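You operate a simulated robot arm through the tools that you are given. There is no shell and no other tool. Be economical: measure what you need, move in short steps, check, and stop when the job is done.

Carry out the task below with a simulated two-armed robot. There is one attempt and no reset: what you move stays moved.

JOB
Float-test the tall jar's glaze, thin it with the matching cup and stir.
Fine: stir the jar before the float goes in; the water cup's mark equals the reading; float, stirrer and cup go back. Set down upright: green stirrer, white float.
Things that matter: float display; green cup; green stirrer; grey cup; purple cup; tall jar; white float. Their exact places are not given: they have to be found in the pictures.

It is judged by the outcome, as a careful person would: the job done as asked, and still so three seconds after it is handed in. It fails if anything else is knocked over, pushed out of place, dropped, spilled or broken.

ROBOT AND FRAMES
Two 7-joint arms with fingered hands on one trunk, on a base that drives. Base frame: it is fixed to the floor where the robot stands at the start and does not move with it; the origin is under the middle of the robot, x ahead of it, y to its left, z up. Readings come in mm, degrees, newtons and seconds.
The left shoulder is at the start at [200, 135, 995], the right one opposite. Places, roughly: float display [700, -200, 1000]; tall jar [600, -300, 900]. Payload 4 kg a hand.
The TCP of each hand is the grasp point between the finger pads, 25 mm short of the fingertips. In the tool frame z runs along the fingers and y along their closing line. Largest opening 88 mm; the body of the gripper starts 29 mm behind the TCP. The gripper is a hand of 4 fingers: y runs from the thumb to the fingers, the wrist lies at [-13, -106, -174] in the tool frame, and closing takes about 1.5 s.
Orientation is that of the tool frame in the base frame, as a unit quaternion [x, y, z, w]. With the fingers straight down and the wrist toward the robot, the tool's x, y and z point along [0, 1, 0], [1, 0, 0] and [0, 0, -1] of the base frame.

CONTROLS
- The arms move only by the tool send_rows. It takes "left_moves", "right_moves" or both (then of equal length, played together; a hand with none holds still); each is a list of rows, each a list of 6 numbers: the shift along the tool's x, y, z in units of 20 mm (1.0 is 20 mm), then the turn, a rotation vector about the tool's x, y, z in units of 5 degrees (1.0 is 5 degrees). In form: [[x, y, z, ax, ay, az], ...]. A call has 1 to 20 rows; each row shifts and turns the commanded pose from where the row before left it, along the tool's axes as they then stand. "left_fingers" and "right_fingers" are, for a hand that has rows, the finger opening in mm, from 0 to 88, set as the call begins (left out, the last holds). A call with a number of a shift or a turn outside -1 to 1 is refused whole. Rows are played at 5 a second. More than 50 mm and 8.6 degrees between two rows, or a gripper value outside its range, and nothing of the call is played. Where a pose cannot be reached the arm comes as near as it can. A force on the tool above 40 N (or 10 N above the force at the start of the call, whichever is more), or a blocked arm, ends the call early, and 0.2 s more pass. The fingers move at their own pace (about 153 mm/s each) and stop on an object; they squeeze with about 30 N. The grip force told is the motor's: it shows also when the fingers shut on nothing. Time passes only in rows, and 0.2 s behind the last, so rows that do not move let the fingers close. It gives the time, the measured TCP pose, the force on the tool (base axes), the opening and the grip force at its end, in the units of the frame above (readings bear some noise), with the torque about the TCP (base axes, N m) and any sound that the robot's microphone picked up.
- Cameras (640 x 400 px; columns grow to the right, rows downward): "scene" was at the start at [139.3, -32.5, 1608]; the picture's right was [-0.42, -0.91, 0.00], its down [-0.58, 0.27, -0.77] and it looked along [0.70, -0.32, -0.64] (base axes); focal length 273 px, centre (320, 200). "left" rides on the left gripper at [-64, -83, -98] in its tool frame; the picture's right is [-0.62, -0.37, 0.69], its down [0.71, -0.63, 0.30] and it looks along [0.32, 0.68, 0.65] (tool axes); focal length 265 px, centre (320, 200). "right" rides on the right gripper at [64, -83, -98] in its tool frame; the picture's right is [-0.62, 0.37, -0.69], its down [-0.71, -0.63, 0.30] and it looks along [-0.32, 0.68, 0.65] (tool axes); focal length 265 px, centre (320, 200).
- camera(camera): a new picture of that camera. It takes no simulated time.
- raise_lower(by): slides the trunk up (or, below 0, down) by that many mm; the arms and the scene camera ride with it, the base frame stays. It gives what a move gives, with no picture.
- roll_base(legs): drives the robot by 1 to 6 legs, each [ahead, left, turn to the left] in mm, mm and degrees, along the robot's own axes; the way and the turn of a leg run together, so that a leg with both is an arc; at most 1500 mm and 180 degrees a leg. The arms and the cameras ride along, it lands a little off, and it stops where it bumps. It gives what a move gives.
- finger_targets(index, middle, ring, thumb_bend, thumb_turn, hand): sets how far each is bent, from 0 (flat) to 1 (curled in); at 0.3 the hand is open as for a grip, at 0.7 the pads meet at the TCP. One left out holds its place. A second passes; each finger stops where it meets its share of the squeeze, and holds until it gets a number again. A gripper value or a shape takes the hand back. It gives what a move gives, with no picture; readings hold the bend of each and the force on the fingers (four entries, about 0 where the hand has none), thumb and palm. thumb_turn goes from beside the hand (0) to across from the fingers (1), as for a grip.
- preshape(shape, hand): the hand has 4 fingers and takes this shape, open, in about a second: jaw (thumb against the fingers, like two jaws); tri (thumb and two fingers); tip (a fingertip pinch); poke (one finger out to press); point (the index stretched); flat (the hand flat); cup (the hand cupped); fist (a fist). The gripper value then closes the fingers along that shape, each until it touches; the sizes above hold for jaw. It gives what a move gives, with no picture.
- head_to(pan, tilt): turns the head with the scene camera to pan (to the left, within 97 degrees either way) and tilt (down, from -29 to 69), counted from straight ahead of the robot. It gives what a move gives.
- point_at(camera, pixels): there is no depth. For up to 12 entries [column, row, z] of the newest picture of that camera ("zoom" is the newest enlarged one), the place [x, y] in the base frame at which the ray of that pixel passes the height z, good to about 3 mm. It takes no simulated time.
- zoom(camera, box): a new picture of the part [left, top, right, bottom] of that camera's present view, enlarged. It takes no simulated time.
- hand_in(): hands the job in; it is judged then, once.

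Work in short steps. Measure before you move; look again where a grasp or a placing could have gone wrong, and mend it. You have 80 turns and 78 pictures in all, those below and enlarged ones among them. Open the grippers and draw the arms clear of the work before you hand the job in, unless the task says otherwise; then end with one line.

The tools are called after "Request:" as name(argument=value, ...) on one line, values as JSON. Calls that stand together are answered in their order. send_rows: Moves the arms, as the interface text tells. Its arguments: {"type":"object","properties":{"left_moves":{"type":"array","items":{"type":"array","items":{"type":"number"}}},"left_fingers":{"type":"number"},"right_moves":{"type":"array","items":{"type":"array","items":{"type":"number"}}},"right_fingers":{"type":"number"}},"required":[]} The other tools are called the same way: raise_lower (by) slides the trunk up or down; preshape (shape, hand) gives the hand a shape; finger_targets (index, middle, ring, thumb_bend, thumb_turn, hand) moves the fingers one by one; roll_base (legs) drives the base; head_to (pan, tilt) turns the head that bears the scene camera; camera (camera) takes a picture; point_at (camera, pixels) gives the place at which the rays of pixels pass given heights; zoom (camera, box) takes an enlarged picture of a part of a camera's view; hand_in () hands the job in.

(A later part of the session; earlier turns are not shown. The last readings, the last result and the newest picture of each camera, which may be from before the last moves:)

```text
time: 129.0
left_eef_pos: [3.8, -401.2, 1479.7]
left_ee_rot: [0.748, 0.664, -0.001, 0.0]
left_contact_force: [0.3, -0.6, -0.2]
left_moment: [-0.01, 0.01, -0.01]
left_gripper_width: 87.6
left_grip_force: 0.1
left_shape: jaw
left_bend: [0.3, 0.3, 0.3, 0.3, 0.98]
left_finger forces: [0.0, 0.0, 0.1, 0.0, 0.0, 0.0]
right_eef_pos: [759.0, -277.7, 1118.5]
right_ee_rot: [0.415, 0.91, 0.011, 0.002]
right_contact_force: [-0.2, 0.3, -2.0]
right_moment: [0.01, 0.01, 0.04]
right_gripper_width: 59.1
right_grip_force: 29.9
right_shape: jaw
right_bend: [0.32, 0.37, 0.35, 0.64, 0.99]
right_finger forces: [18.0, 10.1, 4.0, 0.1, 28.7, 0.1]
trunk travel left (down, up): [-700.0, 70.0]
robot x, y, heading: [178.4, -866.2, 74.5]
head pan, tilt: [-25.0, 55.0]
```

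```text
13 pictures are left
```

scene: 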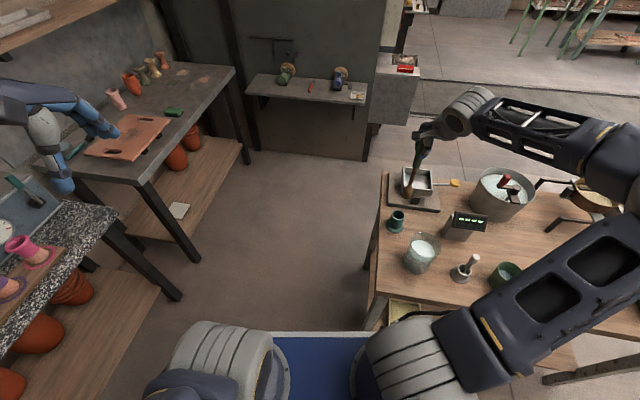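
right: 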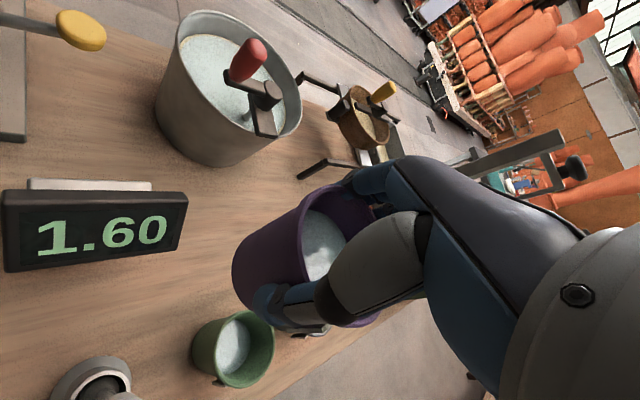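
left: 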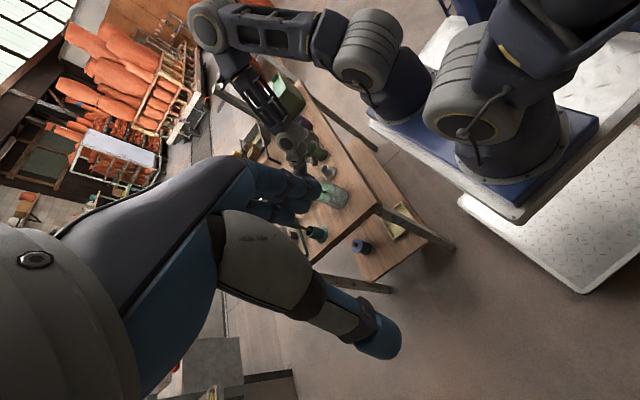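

Cup held level, water in. I move the cup to its pre-pour point (518,-297), then lower to 1080.

Request:
send_rows(right_moves=[[0.717, -0.97, 0, 0, 0, 0], [0.717, -0.97, 0, 0, 0, 0], [0.717, -0.97, 0, 0, 0, 0], [0.717, -0.97, 0, 0, 0, 0], [0.717, -0.97, 0, 0, 0, 0], [0.717, -0.97, 0, 0, 0, 0], [0.717, -0.97, 0, 0, 0, 0], [0.717, -0.97, 0, 0, 0, 0], [0.717, -0.97, 0, 0, 0, 0], [0.717, -0.97, 0, 0, 0, 0], [0, 0, 0.7, 0, 0, 0], [0, 0, 0.7, 0, 0, 0], [0, 0, 0.5, 0, 0, 0], [0, 0, 0, 0, 0, 0]])

Request:
head_to(pan=-18, tilt=55)

Request:
camera(camera="scene")

```text
time: 132.0
left_eef_pos: [4.1, -401.1, 1479.3]
left_ee_rot: [0.749, 0.663, -0.001, 0.0]
left_contact_force: [0.0, -0.2, -0.3]
left_moment: [0.01, 0.0, 0.03]
left_gripper_width: 87.7
left_grip_force: 0.1
left_shape: jaw
left_bend: [0.3, 0.3, 0.3, 0.3, 0.98]
left_finger forces: [0.0, 0.1, 0.0, 0.0, 0.0, 0.1]
right_eef_pos: [518.1, -295.0, 1078.4]
right_ee_rot: [0.416, 0.909, 0.01, 0.001]
right_contact_force: [-0.6, 0.0, -1.6]
right_moment: [0.04, -0.01, -0.01]
right_gripper_width: 59.0
right_grip_force: 29.9
right_shape: jaw
right_bend: [0.32, 0.37, 0.35, 0.64, 0.99]
right_finger forces: [17.2, 10.1, 4.2, 0.0, 28.3, 0.0]
trunk travel left (down, up): [-700.0, 70.0]
robot x, y, heading: [177.1, -868.4, 74.4]
head pan, tilt: [-25.0, 55.0]
```

```text
time: 132.7
left_eef_pos: [3.8, -401.6, 1478.8]
left_ee_rot: [0.748, 0.664, 0.0, 0.0]
left_contact_force: [-0.8, 0.6, 0.3]
left_moment: [0.01, 0.0, -0.02]
left_gripper_width: 87.7
left_grip_force: 0.0
left_shape: jaw
left_bend: [0.3, 0.3, 0.3, 0.3, 0.98]
left_finger forces: [0.0, 0.0, 0.0, 0.0, 0.0, 0.0]
right_eef_pos: [519.3, -294.5, 1078.9]
right_ee_rot: [0.416, 0.909, 0.011, 0.002]
right_contact_force: [-0.4, -0.8, -1.9]
right_moment: [0.04, 0.01, 0.01]
right_gripper_width: 58.5
right_grip_force: 30.0
right_shape: jaw
right_bend: [0.32, 0.37, 0.35, 0.64, 0.99]
right_finger forces: [17.2, 10.2, 4.1, 0.0, 28.2, 0.0]
trunk travel left (down, up): [-700.0, 70.0]
robot x, y, heading: [179.7, -867.4, 74.7]
head pan, tilt: [-18.0, 55.0]
```

```text
12 pictures are left
```

scene: 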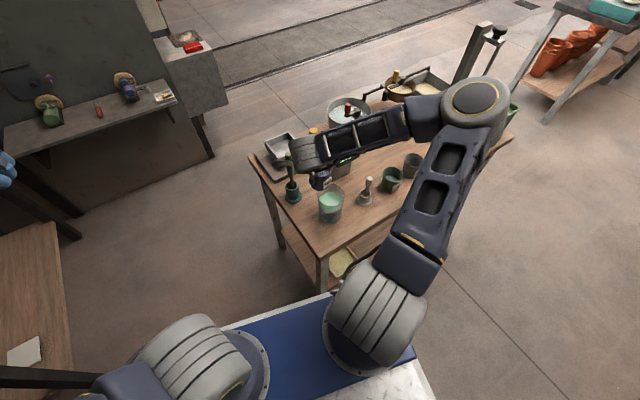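

Cup is beside/over the jar's near edge. I tilt the first 25° (no pour yet) to test reach.

Request:
send_rows(right_moves=[[0, 0, 0, 0, 0.8, 0], [0, 0, 0, 0, 0.8, 0], [0, 0, 0, 0, 0.8, 0], [0, 0, 0, 0, 0.8, 0], [0, 0, 0, 0, 0.8, 0], [0, 0, 0, 0, 0.8, 0], [0, 0, 0, 0, 0, 0]])

Request:
zoom(camera="scene", box=[250, 120, 410, 220])

```text
time: 134.2
left_eef_pos: [4.5, -403.3, 1478.5]
left_ee_rot: [0.748, 0.663, 0.0, -0.001]
left_contact_force: [0.3, -0.2, 0.4]
left_moment: [0.02, 0.0, -0.03]
left_gripper_width: 87.6
left_grip_force: 0.0
left_shape: jaw
left_bend: [0.3, 0.3, 0.3, 0.3, 0.98]
left_finger forces: [0.0, 0.1, 0.0, 0.1, 0.1, 0.0]
right_eef_pos: [518.3, -295.9, 1078.7]
right_ee_rot: [0.404, 0.89, 0.097, -0.188]
right_contact_force: [0.0, -0.9, -2.1]
right_moment: [-0.02, 0.0, 0.02]
right_gripper_width: 58.5
right_grip_force: 29.8
right_shape: jaw
right_bend: [0.32, 0.37, 0.35, 0.64, 0.99]
right_finger forces: [17.0, 10.0, 4.2, 0.0, 27.9, 0.0]
trunk travel left (down, up): [-700.0, 70.0]
robot x, y, heading: [176.5, -866.3, 74.5]
head pan, tilt: [-18.0, 55.0]
```

```text
4.00 times, centred on (330, 170) of scene
```

zoom: 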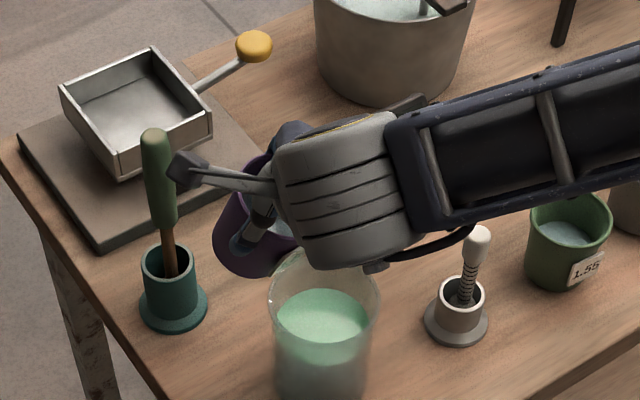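

Reach is fine and the lip is at the jar. I continue slowly to ≈59° with compensating shifts.

Request:
send_rows(right_moves=[[-0.052, 0, 0.02, 0, 0.5, 0], [-0.052, 0, 0.02, 0, 0.5, 0], [-0.052, 0, 0.02, 0, 0.5, 0], [-0.052, 0, 0.02, 0, 0.5, 0], [-0.052, 0, 0.02, 0, 0.5, 0], [-0.052, 0, 0.02, 0, 0.5, 0], [-0.052, 0, 0.02, 0, 0.5, 0], [-0.052, 0, 0.02, 0, 0.5, 0], [-0.052, 0, 0.02, 0, 0.5, 0], [-0.052, 0, 0.02, 0, 0.5, 0], [-0.052, 0, 0.02, 0, 0.5, 0], [-0.052, 0, 0.02, 0, 0.5, 0], [-0.052, 0, 0.02, 0, 0.5, 0], [-0.052, 0, 0.02, 0, 0.5, 0], [0, 0, 0, 0, 0, 0], [0, 0, 0, 0, 0, 0]])

Request:
zoom(camera="scene", box=[250, 120, 410, 220])

```text
time: 137.7
left_eef_pos: [4.4, -402.2, 1477.6]
left_ee_rot: [0.748, 0.663, -0.001, -0.001]
left_contact_force: [-0.4, 0.8, -0.3]
left_moment: [0.01, -0.03, 0.02]
left_gripper_width: 87.7
left_grip_force: 0.0
left_shape: jaw
left_bend: [0.3, 0.3, 0.3, 0.3, 0.98]
left_finger forces: [0.0, 0.0, 0.0, 0.1, 0.0, 0.1]
right_eef_pos: [522.0, -301.2, 1064.9]
right_ee_rot: [0.356, 0.793, 0.214, -0.446]
right_contact_force: [0.4, 0.9, -1.3]
right_moment: [0.01, 0.02, 0.0]
right_gripper_width: 58.3
right_grip_force: 30.2
right_shape: jaw
right_bend: [0.32, 0.37, 0.35, 0.64, 0.99]
right_finger forces: [16.7, 10.1, 4.2, 0.1, 27.6, 0.1]
trunk travel left (down, up): [-700.0, 70.0]
robot x, y, heading: [173.8, -863.1, 74.3]
head pan, tilt: [-18.0, 55.0]
```

```text
4.00 times, centred on (330, 170) of scene
```

zoom: 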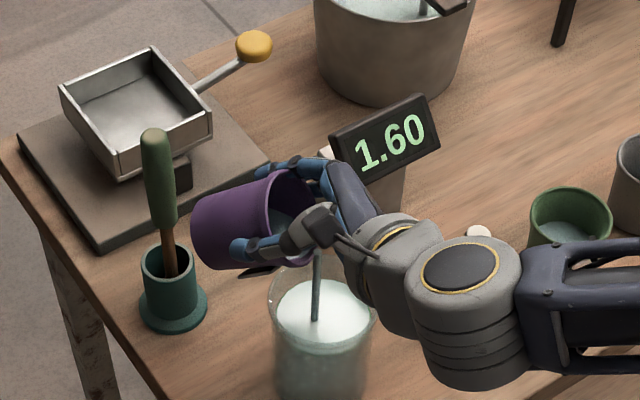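

The stream falls into the jar's centre. I continue slowly to ≈100° with compensation.

Request:
send_rows(right_moves=[[-0.048, 0, -0.052, 0, 0.5, 0], [-0.048, 0, -0.052, 0, 0.5, 0], [-0.048, 0, -0.052, 0, 0.5, 0], [-0.048, 0, -0.052, 0, 0.5, 0], [-0.048, 0, -0.052, 0, 0.5, 0], [-0.048, 0, -0.052, 0, 0.5, 0], [-0.048, 0, -0.052, 0, 0.5, 0], [-0.048, 0, -0.052, 0, 0.5, 0], [-0.048, 0, -0.052, 0, 0.5, 0], [-0.048, 0, -0.052, 0, 0.5, 0], [-0.048, 0, -0.052, 0, 0.5, 0], [-0.048, 0, -0.052, 0, 0.5, 0], [-0.048, 0, -0.052, 0, 0.5, 0], [0.014, 0, -0.081, 0, 0.5, 0], [0.014, 0, -0.081, 0, 0.5, 0], [0.014, 0, -0.081, 0, 0.5, 0], [0, 0, 0, 0, 0, 0], [0, 0, 0, 0, 0, 0]])

Request:
zoom(camera="scene", box=[250, 120, 410, 220])

```text
time: 141.4
left_eef_pos: [3.2, -403.4, 1477.6]
left_ee_rot: [0.748, 0.663, 0.0, 0.001]
left_contact_force: [0.7, 0.3, 0.9]
left_moment: [-0.02, -0.02, 0.03]
left_gripper_width: 87.6
left_grip_force: 0.1
left_shape: jaw
left_bend: [0.3, 0.3, 0.3, 0.3, 0.98]
left_finger forces: [0.0, 0.0, 0.0, 0.0, 0.1, 0.0]
right_eef_pos: [538.4, -317.0, 1056.5]
right_ee_rot: [-0.262, -0.592, -0.323, 0.69]
right_contact_force: [-0.4, 0.5, -0.4]
right_moment: [-0.03, -0.02, 0.0]
right_gripper_width: 58.0
right_grip_force: 30.0
right_shape: jaw
right_bend: [0.32, 0.37, 0.35, 0.65, 0.99]
right_finger forces: [16.2, 10.0, 4.3, 0.0, 27.2, 0.1]
trunk travel left (down, up): [-700.0, 70.0]
robot x, y, heading: [174.2, -865.8, 74.1]
head pan, tilt: [-18.0, 55.0]
```

```text
4.00 times, centred on (330, 170) of scene
```

zoom: 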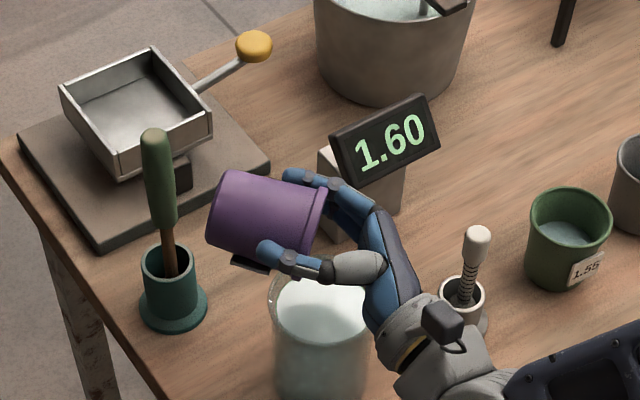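

Load fell to ~0.4 N, so it's almost empty. I tilt on to ≈111°, hold, and start back along the same path.

Request:
send_rows(right_moves=[[0.02, 0, -0.08, 0, 0.5, 0], [0.02, 0, -0.08, 0, 0.5, 0], [0.02, 0, -0.08, 0, 0.5, 0], [0.02, 0, -0.08, 0, 0.5, 0], [0.02, 0, -0.08, 0, 0.5, 0], [0, 0, 0, 0, 0, 0], [0, 0, 0, 0, 0, 0], [0, 0, 0, 0, 0, 0], [0, 0, 0, 0, 0, 0], [0, 0, 0, 0, 0, 0]])

Request:
send_rows(right_moves=[[-0.04, 0, 0.16, 0, -1, 0], [-0.04, 0, 0.16, 0, -1, 0], [-0.03, 0, 0.16, 0, -1, 0], [-0.03, 0, 0.16, 0, -1, 0], [0.08, 0, 0.13, 0, -1, 0], [0.1, 0, 0.1, 0, -1, 0], [0.1, 0, 0.1, 0, -1, 0], [0.1, 0, 0.1, 0, -1, 0], [0.1, 0, 0.1, 0, -1, 0], [0.1, 0, 0.1, 0, -1, 0], [0.1, 0, 0.1, 0, -1, 0], [0.1, 0, -0.04, 0, -1, 0], [0.1, 0, -0.04, 0, -1, 0], [0.1, 0, -0.04, 0, -1, 0], [0.1, 0, -0.04, 0, -1, 0], [0.1, 0, -0.04, 0, -1, 0], [0.1, 0, -0.04, 0, -1, 0], [0.1, 0, -0.04, 0, -1, 0], [0, 0, 0, 0, 0, 0]])

Request:
zoom(camera="scene", box=[250, 120, 410, 220])

```text
time: 143.7
left_eef_pos: [4.6, -401.8, 1478.0]
left_ee_rot: [0.749, 0.663, 0.0, 0.001]
left_contact_force: [0.1, -0.6, 0.4]
left_moment: [0.01, 0.03, 0.05]
left_gripper_width: 87.6
left_grip_force: 0.0
left_shape: jaw
left_bend: [0.3, 0.3, 0.3, 0.3, 0.98]
left_finger forces: [0.0, 0.0, 0.0, 0.0, 0.0, 0.0]
right_eef_pos: [548.4, -316.5, 1080.2]
right_ee_rot: [-0.226, -0.513, -0.348, 0.751]
right_contact_force: [0.1, 0.1, -0.8]
right_moment: [-0.01, -0.02, 0.03]
right_gripper_width: 58.2
right_grip_force: 29.9
right_shape: jaw
right_bend: [0.32, 0.37, 0.35, 0.65, 0.99]
right_finger forces: [16.0, 10.0, 4.4, 0.0, 27.1, 0.0]
right hand out of reach, approached as far as the arm can: row 2, 3, 4, 5
trunk travel left (down, up): [-700.0, 70.0]
robot x, y, heading: [174.8, -864.3, 74.3]
head pan, tilt: [-18.0, 55.0]
```

```text
time: 147.7
left_eef_pos: [2.8, -401.7, 1478.3]
left_ee_rot: [0.748, 0.663, 0.0, 0.0]
left_contact_force: [-0.5, -0.1, 0.4]
left_moment: [-0.02, 0.02, 0.01]
left_gripper_width: 87.7
left_grip_force: 0.0
left_shape: jaw
left_bend: [0.3, 0.3, 0.3, 0.3, 0.98]
left_finger forces: [0.0, 0.0, 0.1, 0.0, 0.2, 0.0]
right_eef_pos: [523.7, -290.6, 1103.5]
right_ee_rot: [0.406, 0.894, 0.088, -0.168]
right_contact_force: [0.2, -0.7, -1.0]
right_moment: [-0.01, 0.04, 0.0]
right_gripper_width: 57.6
right_grip_force: 30.0
right_shape: jaw
right_bend: [0.32, 0.37, 0.35, 0.66, 0.99]
right_finger forces: [14.7, 9.9, 4.3, 0.1, 26.1, 0.1]
trunk travel left (down, up): [-700.0, 70.0]
robot x, y, heading: [176.2, -865.4, 74.6]
head pan, tilt: [-18.0, 55.0]
```

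```text
4.00 times, centred on (330, 170) of scene
```

zoom: 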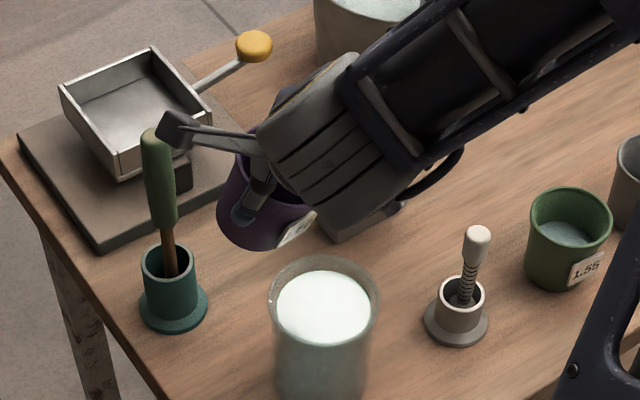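

Jar is fuller with a watery layer to stir in; no spills. I untilt the remaining ~21.5°, rise slightly, go back east, and return the base right.

Request:
send_rows(right_moves=[[0, 0, 0, 0, -1, 0], [0, 0, 0, 0, -1, 0], [0, 0, 0, 0, -1, 0], [0, 0, 0, 0, -1, 0], [0, 0, -0.6, 0, -0.3, 0], [0, 0, -0.6, 0, 0, 0], [-0.725, 0.95, 0, 0, 0, 0], [-0.725, 0.95, 0, 0, 0, 0], [-0.725, 0.95, 0, 0, 0, 0], [-0.725, 0.95, 0, 0, 0, 0], [-0.725, 0.95, 0, 0, 0, 0], [-0.725, 0.95, 0, 0, 0, 0], [-0.725, 0.95, 0, 0, 0, 0], [-0.725, 0.95, 0, 0, 0, 0], [-0.725, 0.95, 0, 0, 0, 0], [-0.725, 0.95, 0, 0, 0, 0], [0, 0, 0, 0, 0, 0]])

Request:
roll_base(legs=[[-9, -278, 0]])

Request:
send_rows(right_moves=[[0, 0, 0, 0, 0, 0]])

```text
time: 151.2
left_eef_pos: [5.2, -402.3, 1478.6]
left_ee_rot: [0.748, 0.663, 0.0, 0.0]
left_contact_force: [-0.4, 0.1, 0.1]
left_moment: [-0.02, 0.0, 0.0]
left_gripper_width: 87.6
left_grip_force: 0.1
left_shape: jaw
left_bend: [0.3, 0.3, 0.3, 0.3, 0.98]
left_finger forces: [0.0, 0.1, 0.0, 0.1, 0.1, 0.0]
right_eef_pos: [764.7, -274.2, 1130.5]
right_ee_rot: [0.415, 0.91, 0.011, 0.003]
right_contact_force: [0.2, -0.1, 0.0]
right_moment: [0.0, 0.01, -0.02]
right_gripper_width: 57.4
right_grip_force: 30.0
right_shape: jaw
right_bend: [0.32, 0.37, 0.35, 0.66, 0.99]
right_finger forces: [14.3, 10.0, 4.5, 0.0, 26.0, 0.0]
trunk travel left (down, up): [-700.0, 70.0]
robot x, y, heading: [176.4, -868.6, 74.8]
head pan, tilt: [-18.0, 55.0]
```

```text
time: 153.2
left_eef_pos: [270.5, -483.8, 1479.5]
left_ee_rot: [0.751, 0.661, -0.001, 0.0]
left_contact_force: [-0.6, 0.2, 0.3]
left_moment: [0.01, 0.05, 0.03]
left_gripper_width: 87.8
left_grip_force: 0.0
left_shape: jaw
left_bend: [0.3, 0.3, 0.3, 0.3, 0.98]
left_finger forces: [0.1, 0.1, 0.0, 0.0, 0.0, 0.0]
right_eef_pos: [1030.4, -359.7, 1130.1]
right_ee_rot: [0.419, 0.908, 0.011, 0.003]
right_contact_force: [0.3, -0.2, -0.7]
right_moment: [-0.02, -0.01, 0.02]
right_gripper_width: 57.0
right_grip_force: 29.7
right_shape: jaw
right_bend: [0.32, 0.37, 0.35, 0.66, 0.99]
right_finger forces: [14.3, 9.9, 4.5, 0.0, 25.8, 0.0]
trunk travel left (down, up): [-700.0, 70.0]
robot x, y, heading: [440.4, -949.2, 74.1]
head pan, tilt: [-18.0, 55.0]
```

```text
time: 153.6
left_eef_pos: [269.6, -483.7, 1477.6]
left_ee_rot: [0.751, 0.661, 0.0, 0.0]
left_contact_force: [-1.1, 0.0, -0.1]
left_moment: [0.01, -0.01, 0.01]
left_gripper_width: 87.8
left_grip_force: 0.1
left_shape: jaw
left_bend: [0.3, 0.3, 0.3, 0.3, 0.98]
left_finger forces: [0.0, 0.0, 0.1, 0.0, 0.1, 0.1]
right_eef_pos: [1030.7, -360.4, 1130.6]
right_ee_rot: [0.417, 0.909, 0.01, 0.002]
right_contact_force: [0.0, -0.2, -1.0]
right_moment: [0.03, 0.01, -0.02]
right_gripper_width: 57.2
right_grip_force: 30.0
right_shape: jaw
right_bend: [0.32, 0.37, 0.35, 0.66, 0.99]
right_finger forces: [14.3, 9.9, 4.5, 0.1, 25.9, 0.0]
trunk travel left (down, up): [-700.0, 70.0]
robot x, y, heading: [440.3, -945.0, 74.2]
head pan, tilt: [-18.0, 55.0]
```

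Offset is small; I correct to the lift-off column and descend to TCP ≈924, checking force.

Request:
send_rows(right_moves=[[0.38, -0.18, 0, 0, 0, 0], [0, 0, 0.9, 0, 0, 0], [0, 0, 0.9, 0, 0, 0], [0, 0, 0.9, 0, 0, 0], [0, 0, 0.9, 0, 0, 0], [0, 0, 0.9, 0, 0, 0], [0, 0, 0.9, 0, 0, 0], [0, 0, 0.9, 0, 0, 0], [0, 0, 0.9, 0, 0, 0], [0, 0, 0.9, 0, 0, 0], [0, 0, 0.8, 0, 0, 0], [0, 0, 0.7, 0, 0, 0], [0, 0, 0.4, 0, 0, 0], [0, 0, 0.3, 0, 0, 0], [0, 0, 0, 0, 0, 0]])

Request:
camera(camera="right")

```text
time: 156.8
left_eef_pos: [271.2, -485.2, 1478.7]
left_ee_rot: [0.751, 0.661, 0.0, 0.0]
left_contact_force: [-1.0, 0.5, 0.2]
left_moment: [-0.03, 0.01, -0.03]
left_gripper_width: 87.7
left_grip_force: 0.0
left_shape: jaw
left_bend: [0.3, 0.3, 0.3, 0.3, 0.98]
left_finger forces: [0.0, 0.0, 0.1, 0.1, 0.1, 0.1]
right_eef_pos: [1024.1, -354.8, 924.0]
right_ee_rot: [0.419, 0.908, 0.01, 0.002]
right_contact_force: [-0.6, -0.9, -0.4]
right_moment: [0.02, -0.02, 0.02]
right_gripper_width: 57.0
right_grip_force: 29.8
right_shape: jaw
right_bend: [0.33, 0.37, 0.35, 0.66, 0.99]
right_finger forces: [14.2, 10.0, 4.6, 0.0, 25.8, 0.0]
trunk travel left (down, up): [-700.0, 70.0]
robot x, y, heading: [441.3, -947.1, 74.4]
head pan, tilt: [-18.0, 55.0]
```

```text
7 pictures are left
```

right: 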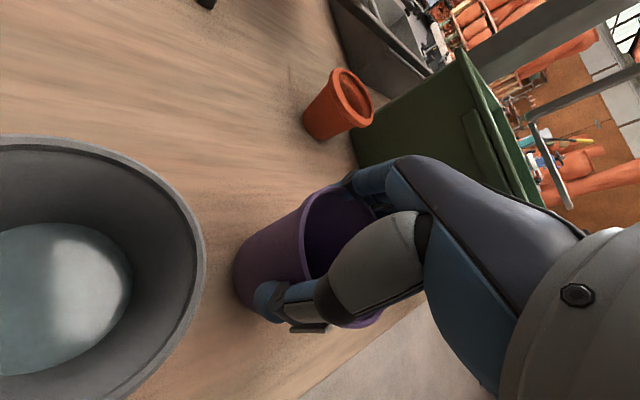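

The cup is empty and over home. I lower the last 7 mm, release, lift, check with a picture, then drive back to the stirring stance and rotate the hand yaw back.

Request:
send_rows(right_moves=[[0, 0, 0.12, 0, 0, 0], [0, 0, 0.12, 0, 0, 0], [0, 0, 0.1, 0, 0, 0], [0, 0, 0, 0, 0, 0]])

Request:
send_rows(right_moves=[[0, 0, 0, 0, 0, 0], [0, 0, 0, 0, 0, 0], [0, 0, 0, 0, 0, 0], [0, 0, 0, 0, 0, 0], [0, 0, 0, 0, 0, 0], [0, 0, -0.3, 0, 0, 0], [0, 0, -0.5, 0, 0, 0], [0, 0, -0.7, 0, 0, 0], [0, 0, -1, 0, 0, 0], [0, 0, -1, 0, 0, 0], [0, 0, -1, 0, 0, 0], [0, 0, -1, 0, 0, 0], [0, 0, -1, 0, 0, 0], [0, 0, -1, 0, 0, 0], [0, 0, -1, 0, 0, 0], [0, 0, -1, 0, 0, 0], [0, 0, -1, 0, 0, 0], [0, 0, -1, 0, 0, 0], [0, 0, -0.6, 0, 0, 0], [0, 0, 0, 0, 0, 0]], right_fingers=88)

Request:
camera(camera="right")

Request:
roll_base(legs=[[0, 0, 26], [20, 100, 0]])

Request:
send_rows(right_moves=[[0, 0, 0, 0, 0, -0.95], [0, 0, 0, 0, 0, -0.95], [0, 0, 0, 0, 0, -0.95], [0, 0, 0, 0, 0, -0.95], [0, 0, 0, 0, 0, -0.95], [0, 0, 0, 0, 0, -0.95], [0, 0, 0, 0, 0, -0.95], [0, 0, 0, 0, 0, 0], [0, 0, 0, 0, 0, 0]])

```text
time: 157.8
left_eef_pos: [269.6, -483.9, 1477.4]
left_ee_rot: [0.751, 0.66, 0.0, 0.0]
left_contact_force: [0.4, 0.4, 0.2]
left_moment: [0.01, -0.01, 0.03]
left_gripper_width: 87.6
left_grip_force: 0.3
left_shape: jaw
left_bend: [0.3, 0.3, 0.3, 0.3, 0.98]
left_finger forces: [0.0, 0.0, 0.1, 0.0, 0.0, 0.1]
right_eef_pos: [1025.2, -351.6, 918.7]
right_ee_rot: [0.419, 0.908, 0.01, 0.002]
right_contact_force: [-0.7, 0.2, -0.6]
right_moment: [0.01, -0.01, -0.01]
right_gripper_width: 56.8
right_grip_force: 29.9
right_shape: jaw
right_bend: [0.33, 0.37, 0.35, 0.66, 0.99]
right_finger forces: [14.1, 9.8, 4.7, 0.0, 25.7, 0.0]
trunk travel left (down, up): [-700.0, 70.0]
robot x, y, heading: [441.8, -945.7, 74.4]
head pan, tilt: [-18.0, 55.0]
```

```text
time: 162.0
left_eef_pos: [269.8, -483.0, 1478.5]
left_ee_rot: [0.751, 0.66, 0.0, -0.001]
left_contact_force: [0.9, -0.3, -0.4]
left_moment: [-0.02, 0.0, 0.02]
left_gripper_width: 87.8
left_grip_force: 0.1
left_shape: jaw
left_bend: [0.3, 0.3, 0.3, 0.3, 0.98]
left_finger forces: [0.0, 0.0, 0.1, 0.1, 0.0, 0.0]
right_eef_pos: [1023.0, -357.0, 1160.8]
right_ee_rot: [0.418, 0.908, 0.011, 0.002]
right_contact_force: [0.1, 0.7, -0.3]
right_moment: [-0.01, 0.0, 0.0]
right_gripper_width: 87.3
right_grip_force: 0.1
right_shape: jaw
right_bend: [0.3, 0.3, 0.3, 0.3, 0.98]
right_finger forces: [0.0, 0.1, 0.0, 0.0, 0.0, 0.1]
trunk travel left (down, up): [-700.0, 70.0]
robot x, y, heading: [438.8, -948.1, 74.3]
head pan, tilt: [-18.0, 55.0]
```

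```text
6 pictures are left
```

right: 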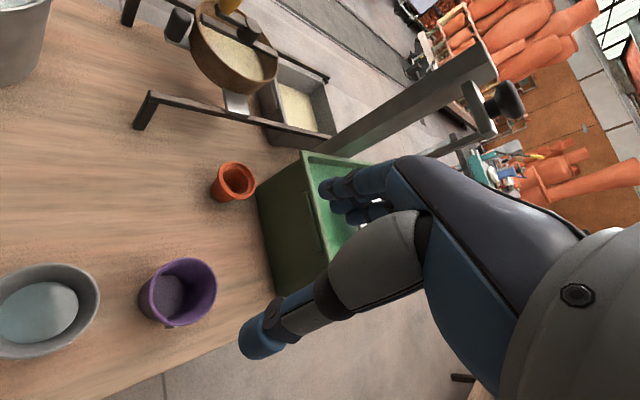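

```text
time: 164.5
left_eef_pos: [-18.6, -603.1, 1478.4]
left_ee_rot: [0.583, 0.813, 0.001, 0.0]
left_contact_force: [-0.3, 0.8, 0.5]
left_moment: [-0.03, -0.02, 0.04]
left_gripper_width: 87.5
left_grip_force: 0.0
left_shape: jaw
left_bend: [0.3, 0.3, 0.3, 0.3, 0.98]
left_finger forces: [0.0, 0.1, 0.0, 0.0, 0.1, 0.0]
right_eef_pos: [603.2, -158.6, 1158.7]
right_ee_rot: [0.204, 0.979, 0.01, 0.0]
right_contact_force: [-0.2, 0.0, -0.3]
right_moment: [0.02, 0.01, -0.03]
right_gripper_width: 87.6
right_grip_force: 0.3
right_shape: jaw
right_bend: [0.3, 0.3, 0.3, 0.3, 0.98]
right_finger forces: [0.0, 0.0, 0.1, 0.0, 0.0, 0.1]
trunk travel left (down, up): [-700.0, 70.0]
robot x, y, heading: [337.0, -944.8, 100.1]
head pan, tilt: [-18.0, 55.0]
```

```text
time: 166.5
left_eef_pos: [-18.7, -602.5, 1479.2]
left_ee_rot: [0.583, 0.812, 0.0, 0.0]
left_contact_force: [0.2, 0.7, 0.1]
left_moment: [-0.02, 0.02, 0.03]
left_gripper_width: 87.5
left_grip_force: 0.1
left_shape: jaw
left_bend: [0.3, 0.3, 0.3, 0.3, 0.98]
left_finger forces: [0.1, 0.0, 0.1, 0.1, 0.1, 0.1]
right_eef_pos: [605.0, -158.9, 1160.1]
right_ee_rot: [-0.086, 0.996, 0.011, 0.003]
right_contact_force: [0.4, 0.0, 0.3]
right_moment: [-0.04, 0.01, -0.01]
right_gripper_width: 87.7
right_grip_force: 0.2
right_shape: jaw
right_bend: [0.3, 0.3, 0.3, 0.3, 0.98]
right_finger forces: [0.1, 0.0, 0.1, 0.1, 0.0, 0.0]
trunk travel left (down, up): [-700.0, 70.0]
robot x, y, heading: [338.7, -950.7, 100.2]
head pan, tilt: [-18.0, 55.0]
```

Cup is upright and home. Stance restored; I level the hand (1.3°), go over the stirrer at its release pose (479.5,-188.5), descend, grip, lift, and carry over the jar, then take a picture.

Request:
send_rows(right_moves=[[0, 0, 0, 0.256, 0, 0], [0.919, -0.054, 0, 0, 0, 0], [0.919, -0.054, 0, 0, 0, 0], [0.919, -0.054, 0, 0, 0, 0], [0.919, -0.054, 0, 0, 0, 0], [0.919, -0.054, 0, 0, 0, 0], [0.919, -0.054, 0, 0, 0, 0], [0.919, -0.054, 0, 0, 0, 0], [0, 0, 0, 0, 0, 0], [0, 0, 0.8, 0, 0, 0], [0, 0, 0.8, 0, 0, 0], [0, 0, 0.8, 0, 0, 0], [0, 0, 0.8, 0, 0, 0], [0, 0, 0.8, 0, 0, 0], [0, 0, 0.8, 0, 0, 0], [0, 0, 0.75, 0, 0, 0], [0, 0, 0, 0, 0, 0]])

Request:
send_rows(right_moves=[[0, 0, 0, 0, 0, 0], [0, 0, 0, 0, 0, 0], [0, 0, 0, 0, 0, 0], [0, 0, 0, 0, 0, 0], [0, 0, 0, 0, 0, 0], [0, 0, 0, 0, 0, 0], [0, 0, 0, 0, 0, 0], [0, 0, 0, 0, 0, 0]], right_fingers=0)

Request:
send_rows(right_moves=[[0, 0, -0.5, 0, 0, 0], [0, 0, -0.7, 0, 0, 0], [0, 0, -0.9, 0, 0, 0], [0, 0, -1, 0, 0, 0], [0, 0, -1, 0, 0, 0], [0, 0, -1, 0, 0, 0], [0, 0, -1, 0, 0, 0], [0, 0, -1, 0, 0, 0], [0, 0, -1, 0, 0, 0], [0, 0, -1, 0, 0, 0], [0, 0, 0, 0, 0, 0]])

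Request:
camera(camera="right")

```text
time: 170.1
left_eef_pos: [-18.9, -602.7, 1477.8]
left_ee_rot: [0.583, 0.812, 0.0, 0.0]
left_contact_force: [0.6, 0.0, 0.5]
left_moment: [0.01, -0.03, -0.02]
left_gripper_width: 87.9
left_grip_force: 0.0
left_shape: jaw
left_bend: [0.3, 0.3, 0.3, 0.3, 0.98]
left_finger forces: [0.0, 0.1, 0.0, 0.0, 0.0, 0.0]
right_eef_pos: [479.8, -189.8, 1047.5]
right_ee_rot: [-0.086, 0.996, -0.001, 0.004]
right_contact_force: [0.7, 0.1, 0.6]
right_moment: [0.0, 0.01, -0.01]
right_gripper_width: 87.6
right_grip_force: 0.1
right_shape: jaw
right_bend: [0.3, 0.3, 0.3, 0.3, 0.98]
right_finger forces: [0.0, 0.0, 0.0, 0.0, 0.1, 0.0]
trunk travel left (down, up): [-700.0, 70.0]
robot x, y, heading: [339.4, -943.2, 100.3]
head pan, tilt: [-18.0, 55.0]
```

```text
time: 171.9
left_eef_pos: [-17.4, -602.7, 1478.6]
left_ee_rot: [0.583, 0.813, 0.0, -0.001]
left_contact_force: [0.1, 0.3, -0.1]
left_moment: [-0.01, -0.03, 0.02]
left_gripper_width: 87.4
left_grip_force: 0.0
left_shape: jaw
left_bend: [0.3, 0.3, 0.3, 0.3, 0.98]
left_finger forces: [0.0, 0.0, 0.0, 0.1, 0.0, 0.0]
right_eef_pos: [479.0, -188.8, 1047.5]
right_ee_rot: [-0.085, 0.996, -0.001, 0.003]
right_contact_force: [-0.4, 0.4, -0.6]
right_moment: [0.03, 0.02, 0.01]
right_gripper_width: 16.1
right_grip_force: 30.3
right_shape: jaw
right_bend: [0.73, 0.6, 0.66, 0.75, 1.0]
right_finger forces: [17.8, 7.8, 0.1, 0.0, 25.1, 0.0]
trunk travel left (down, up): [-700.0, 70.0]
robot x, y, heading: [337.6, -943.2, 100.2]
head pan, tilt: [-18.0, 55.0]
```

```text
time: 174.3
left_eef_pos: [-18.7, -602.9, 1477.5]
left_ee_rot: [0.582, 0.813, -0.001, -0.001]
left_contact_force: [0.4, -1.4, 0.2]
left_moment: [-0.01, -0.02, 0.0]
left_gripper_width: 87.4
left_grip_force: 0.0
left_shape: jaw
left_bend: [0.3, 0.3, 0.3, 0.3, 0.98]
left_finger forces: [0.1, 0.1, 0.0, 0.1, 0.0, 0.0]
right_eef_pos: [477.3, -188.5, 1231.4]
right_ee_rot: [-0.085, 0.996, -0.001, 0.003]
right_contact_force: [-0.2, 0.4, -0.9]
right_moment: [0.01, 0.01, -0.01]
right_gripper_width: 15.7
right_grip_force: 29.8
right_shape: jaw
right_bend: [0.73, 0.6, 0.66, 0.75, 1.0]
right_finger forces: [18.3, 7.8, 0.0, 0.1, 25.2, 0.0]
trunk travel left (down, up): [-700.0, 70.0]
robot x, y, heading: [338.8, -947.0, 100.1]
head pan, tilt: [-18.0, 55.0]
```

```text
5 pictures are left
5 turns are left
```

right: 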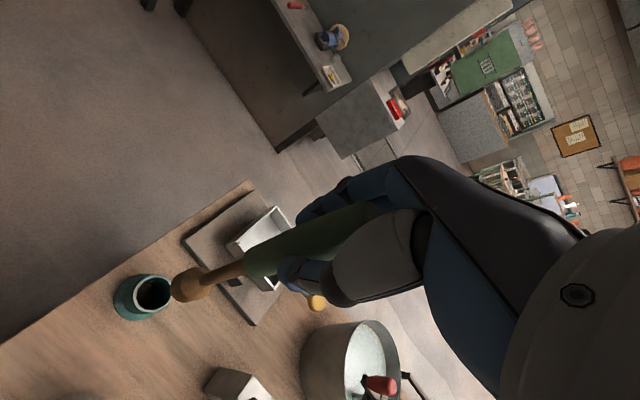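

Same grip as before. I carry it over the jar, lower, stir six circles, take a picture, then lift out and return to just above the stand mouth.

Request:
send_rows(right_moves=[[-0.304, -0.935, 0, 0, 0, 0], [-0.304, -0.935, 0, 0, 0, 0], [-0.304, -0.935, 0, 0, 0, 0], [-0.304, -0.935, 0, 0, 0, 0], [-0.304, -0.935, 0, 0, 0, 0], [-0.304, -0.935, 0, 0, 0, 0], [-0.304, -0.935, 0, 0, 0, 0], [-0.304, -0.935, 0, 0, 0, 0], [0, 0, 0, 0, 0, 0], [0, 0, 0.8, 0, 0, 0], [0, 0, 0.8, 0, 0, 0], [0, 0, 0.9, 0, 0, 0], [0, 0, 0.9, 0, 0, 0], [0, 0, 0.9, 0, 0, 0], [0, 0, 0.9, 0, 0, 0], [0, 0, 0.9, 0, 0, 0], [0, 0, 0.9, 0, 0, 0], [0, 0, 0.35, 0, 0, 0], [0, 0, 0, 0, 0, 0]])

Request:
send_rows(right_moves=[[0.65, 0, 0, 0, 0, 0], [-0.19, 0.46, 0, 0, 0, 0], [-0.46, 0.19, 0, 0, 0, 0], [-0.46, -0.19, 0, 0, 0, 0], [-0.19, -0.46, 0, 0, 0, 0], [0.19, -0.46, 0, 0, 0, 0], [0.46, -0.19, 0, 0, 0, 0], [0.46, 0.19, 0, 0, 0, 0], [0.19, 0.46, 0, 0, 0, 0], [-0.19, 0.46, 0, 0, 0, 0], [-0.46, 0.19, 0, 0, 0, 0], [-0.46, -0.19, 0, 0, 0, 0], [-0.19, -0.46, 0, 0, 0, 0], [0.19, -0.46, 0, 0, 0, 0], [0.46, -0.19, 0, 0, 0, 0], [0.46, 0.19, 0, 0, 0, 0], [0.19, 0.46, 0, 0, 0, 0]])

Request:
send_rows(right_moves=[[-0.19, 0.46, 0, 0, 0, 0], [-0.46, 0.19, 0, 0, 0, 0], [-0.46, -0.19, 0, 0, 0, 0], [-0.19, -0.46, 0, 0, 0, 0], [0.19, -0.46, 0, 0, 0, 0], [0.46, -0.19, 0, 0, 0, 0], [0.46, 0.19, 0, 0, 0, 0], [0.19, 0.46, 0, 0, 0, 0], [-0.19, 0.46, 0, 0, 0, 0], [-0.46, 0.19, 0, 0, 0, 0], [-0.46, -0.19, 0, 0, 0, 0], [-0.19, -0.46, 0, 0, 0, 0], [0.19, -0.46, 0, 0, 0, 0], [0.46, -0.19, 0, 0, 0, 0], [0.46, 0.19, 0, 0, 0, 0], [0.19, 0.46, 0, 0, 0, 0], [-0.65, 0, 0, 0, 0, 0], [0, 0, 0, 0, 0, 0]])

Request:
send_rows(right_moves=[[0.75, 0, 0.5, 0, 0, 0], [-0.22, 0.53, 0, 0, 0, 0], [-0.53, 0.22, 0, 0, 0, 0], [-0.53, -0.22, 0, 0, 0, 0], [-0.22, -0.53, 0, 0, 0, 0], [0.22, -0.53, 0, 0, 0, 0], [0.53, -0.22, 0, 0, 0, 0], [0.53, 0.22, 0, 0, 0, 0], [0.22, 0.53, 0, 0, 0, 0], [-0.22, 0.53, 0, 0, 0, 0], [-0.53, 0.22, 0, 0, 0, 0], [-0.53, -0.22, 0, 0, 0, 0], [-0.22, -0.53, 0, 0, 0, 0], [0.22, -0.53, 0, 0, 0, 0], [0.53, -0.22, 0, 0, 0, 0], [0.53, 0.22, 0, 0, 0, 0], [0.22, 0.53, 0, 0, 0, 0], [-0.75, 0, -0.5, 0, 0, 0], [0, 0, 0, 0, 0, 0]])

Request:
zoom(camera="right", box=[60, 150, 380, 350])

Request:
send_rows(right_moves=[[0, 0, -0.7, 0, 0, 0], [0, 0, -0.9, 0, 0, 0], [0, 0, -1, 0, 0, 0], [0, 0, -1, 0, 0, 0], [0, 0, -1, 0, 0, 0], [0, 0, -1, 0, 0, 0], [0, 0, -1, 0, 0, 0], [0, 0, -0.75, 0, 0, 0], [0, 0, 0, 0, 0, 0], [0.297, 0.94, 0, 0, 0, 0], [0.297, 0.94, 0, 0, 0, 0], [0.297, 0.94, 0, 0, 0, 0], [0.297, 0.94, 0, 0, 0, 0], [0.297, 0.94, 0, 0, 0, 0], [0.297, 0.94, 0, 0, 0, 0], [0.297, 0.94, 0, 0, 0, 0], [0.297, 0.94, 0, 0, 0, 0], [0, 0, 0, 0, 0, 0]])

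Request:
send_rows(right_moves=[[0, 0, 0.9, 0, 0, 0], [0, 0, 0.9, 0, 0, 0], [0, 0, 0.9, 0, 0, 0], [0, 0, 0.9, 0, 0, 0], [0, 0, 0.9, 0, 0, 0], [0, 0, 0.7, 0, 0, 0], [0, 0, 0, 0, 0, 0]])

Request:
zoom(camera="right", box=[120, 200, 320, 325])

```text
time: 178.3
left_eef_pos: [-18.2, -601.9, 1478.7]
left_ee_rot: [0.583, 0.812, 0.0, 0.0]
left_contact_force: [0.1, 0.5, 0.6]
left_moment: [0.0, -0.01, -0.01]
left_gripper_width: 87.8
left_grip_force: 0.1
left_shape: jaw
left_bend: [0.3, 0.3, 0.3, 0.3, 0.98]
left_finger forces: [0.0, 0.0, 0.0, 0.0, 0.1, 0.0]
right_eef_pos: [551.3, -327.6, 1081.9]
right_ee_rot: [-0.086, 0.996, -0.001, 0.004]
right_contact_force: [-0.4, -0.5, -0.4]
right_moment: [0.01, -0.02, -0.02]
right_gripper_width: 15.8
right_grip_force: 30.4
right_shape: jaw
right_bend: [0.73, 0.6, 0.66, 0.75, 1.0]
right_finger forces: [18.5, 8.2, 0.0, 0.1, 25.2, 0.0]
trunk travel left (down, up): [-700.0, 70.0]
robot x, y, heading: [337.0, -942.7, 100.0]
head pan, tilt: [-18.0, 55.0]
```

```text
time: 181.9
left_eef_pos: [-18.0, -603.0, 1478.7]
left_ee_rot: [0.584, 0.812, 0.0, 0.0]
left_contact_force: [-0.3, -0.1, 0.2]
left_moment: [-0.01, 0.03, 0.01]
left_gripper_width: 87.8
left_grip_force: 0.0
left_shape: jaw
left_bend: [0.3, 0.3, 0.3, 0.3, 0.98]
left_finger forces: [0.1, 0.1, 0.0, 0.0, 0.1, 0.0]
right_eef_pos: [540.0, -329.9, 1083.1]
right_ee_rot: [-0.084, 0.996, 0.0, 0.004]
right_contact_force: [-0.6, 0.0, -0.6]
right_moment: [0.03, 0.03, -0.01]
right_gripper_width: 15.9
right_grip_force: 30.2
right_shape: jaw
right_bend: [0.73, 0.6, 0.66, 0.75, 1.0]
right_finger forces: [18.5, 8.4, 0.1, 0.0, 25.2, 0.0]
trunk travel left (down, up): [-700.0, 70.0]
robot x, y, heading: [336.5, -947.7, 100.5]
head pan, tilt: [-18.0, 55.0]
```

```text
time: 185.7
left_eef_pos: [-19.0, -603.8, 1477.8]
left_ee_rot: [0.583, 0.813, -0.001, 0.001]
left_contact_force: [0.7, -0.4, 0.7]
left_moment: [0.02, 0.0, 0.02]
left_gripper_width: 87.7
left_grip_force: 0.0
left_shape: jaw
left_bend: [0.3, 0.3, 0.3, 0.3, 0.98]
left_finger forces: [0.0, 0.1, 0.0, 0.0, 0.1, 0.0]
right_eef_pos: [552.2, -327.5, 1084.3]
right_ee_rot: [-0.085, 0.996, 0.0, 0.003]
right_contact_force: [-0.1, 0.8, -1.1]
right_moment: [-0.02, 0.05, 0.01]
right_gripper_width: 16.1
right_grip_force: 29.9
right_shape: jaw
right_bend: [0.73, 0.6, 0.66, 0.75, 1.0]
right_finger forces: [18.8, 8.5, 0.1, 0.0, 25.1, 0.1]
trunk travel left (down, up): [-700.0, 70.0]
robot x, y, heading: [338.1, -946.7, 100.3]
head pan, tilt: [-18.0, 55.0]
```

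```text
time: 189.7
left_eef_pos: [-18.2, -602.5, 1478.7]
left_ee_rot: [0.583, 0.812, -0.002, 0.001]
left_contact_force: [0.0, -0.3, 0.4]
left_moment: [0.03, 0.0, 0.02]
left_gripper_width: 88.0
left_grip_force: 0.0
left_shape: jaw
left_bend: [0.3, 0.3, 0.3, 0.3, 0.98]
left_finger forces: [0.0, 0.0, 0.1, 0.0, 0.1, 0.0]
right_eef_pos: [552.8, -327.8, 1083.1]
right_ee_rot: [-0.086, 0.996, -0.001, 0.003]
right_contact_force: [-0.2, -0.2, 0.0]
right_moment: [-0.01, -0.02, 0.0]
right_gripper_width: 15.5
right_grip_force: 30.2
right_shape: jaw
right_bend: [0.73, 0.6, 0.66, 0.75, 1.0]
right_finger forces: [18.7, 8.7, 0.1, 0.1, 25.0, 0.1]
trunk travel left (down, up): [-700.0, 70.0]
robot x, y, heading: [338.3, -944.8, 100.0]
head pan, tilt: [-18.0, 55.0]
```

```text
2.00 times, centred on (220, 250) of right
```

zoom: 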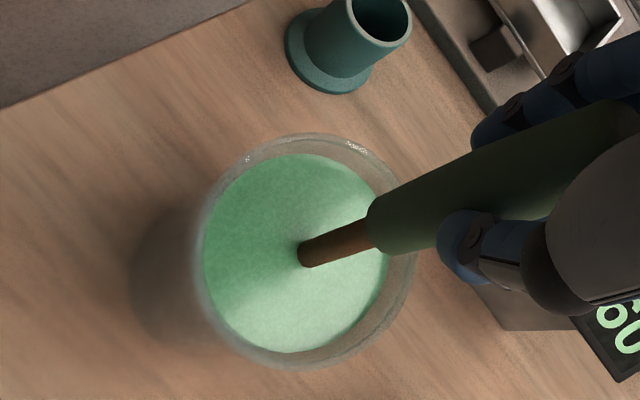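

```text
time: 193.5
left_eef_pos: [-18.6, -603.2, 1477.8]
left_ee_rot: [0.583, 0.813, 0.0, 0.0]
left_contact_force: [0.0, 1.0, 0.1]
left_moment: [0.03, 0.01, -0.01]
left_gripper_width: 87.4
left_grip_force: 0.1
left_shape: jaw
left_bend: [0.3, 0.3, 0.3, 0.3, 0.98]
left_finger forces: [0.0, 0.0, 0.0, 0.0, 0.1, 0.0]
right_eef_pos: [478.0, -188.1, 1227.6]
right_ee_rot: [-0.084, 0.996, 0.0, 0.004]
right_contact_force: [-0.4, 0.1, -1.5]
right_moment: [0.01, 0.01, 0.02]
right_gripper_width: 15.8
right_grip_force: 29.8
right_shape: jaw
right_bend: [0.73, 0.6, 0.66, 0.75, 1.0]
right_finger forces: [19.0, 8.8, 0.0, 0.0, 25.0, 0.0]
trunk travel left (down, up): [-700.0, 70.0]
robot x, y, heading: [338.0, -947.2, 100.1]
head pan, tilt: [-18.0, 55.0]
```

```text
time: 195.1
left_eef_pos: [-18.7, -603.6, 1478.2]
left_ee_rot: [0.583, 0.813, 0.001, 0.0]
left_contact_force: [0.4, 0.1, -0.2]
left_moment: [0.02, 0.01, -0.01]
left_gripper_width: 87.7
left_grip_force: 0.0
left_shape: jaw
left_bend: [0.3, 0.3, 0.3, 0.3, 0.98]
left_finger forces: [0.0, 0.1, 0.0, 0.0, 0.0, 0.0]
right_eef_pos: [480.7, -188.0, 1126.2]
right_ee_rot: [-0.085, 0.996, -0.001, 0.004]
right_contact_force: [-0.2, -0.8, -0.5]
right_moment: [0.03, 0.0, -0.02]
right_gripper_width: 15.5
right_grip_force: 29.7
right_shape: jaw
right_bend: [0.73, 0.6, 0.66, 0.75, 1.0]
right_finger forces: [19.1, 8.9, 0.0, 0.0, 25.0, 0.1]
trunk travel left (down, up): [-700.0, 70.0]
robot x, y, heading: [337.5, -946.7, 100.3]
head pan, tilt: [-18.0, 55.0]
```

```text
3.20 times, centred on (220, 262) of right
4 turns are left
```

zoom: 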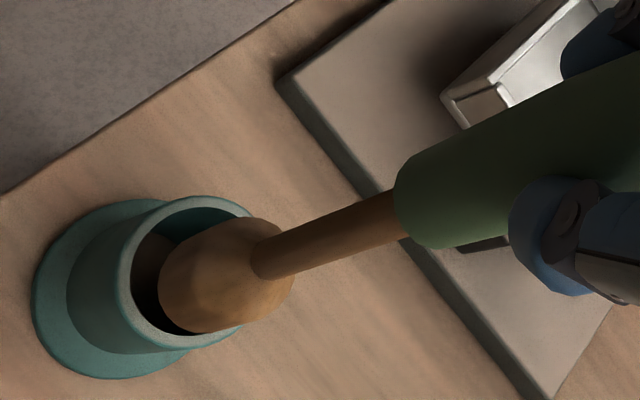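

Glaze is uniformly green. The paddle is entering the mouth; I nudge 2 mm, lower to seat, release, lift and draw the arm back, then check with the scene camera.

Request:
send_rows(right_moves=[[0.08, 0.07, 0, 0, 0, 0], [0, 0, 0.6, 0, 0, 0], [0, 0, 0.7, 0, 0, 0], [0, 0, 0.7, 0, 0, 0], [0, 0, 0.7, 0, 0, 0], [0, 0, 0.6, 0, 0, 0], [0, 0, 0.4, 0, 0, 0], [0, 0, 0.17, 0, 0, 0], [0, 0, 0, 0, 0, 0]])

Request:
zoom(camera="right", box=[120, 200, 320, 325])

```text
time: 197.1
left_eef_pos: [-17.9, -602.6, 1478.3]
left_ee_rot: [0.583, 0.813, 0.0, 0.0]
left_contact_force: [-0.5, 0.5, -0.4]
left_moment: [0.01, 0.01, 0.03]
left_gripper_width: 87.8
left_grip_force: 0.0
left_shape: jaw
left_bend: [0.3, 0.3, 0.3, 0.3, 0.98]
left_finger forces: [0.1, 0.1, 0.0, 0.0, 0.0, 0.0]
right_eef_pos: [477.9, -187.3, 1048.4]
right_ee_rot: [-0.085, 0.996, 0.0, 0.004]
right_contact_force: [0.3, 0.2, -1.2]
right_moment: [0.01, -0.03, 0.0]
right_gripper_width: 15.5
right_grip_force: 30.1
right_shape: jaw
right_bend: [0.73, 0.6, 0.66, 0.75, 1.0]
right_finger forces: [19.1, 9.0, 0.0, 0.0, 25.0, 0.0]
trunk travel left (down, up): [-700.0, 70.0]
robot x, y, heading: [338.1, -943.5, 100.1]
head pan, tilt: [-18.0, 55.0]
```

```text
3.20 times, centred on (220, 262) of right
3 turns are left
```

zoom: 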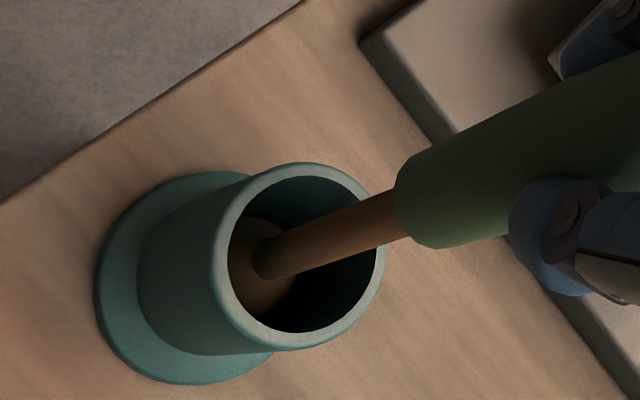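

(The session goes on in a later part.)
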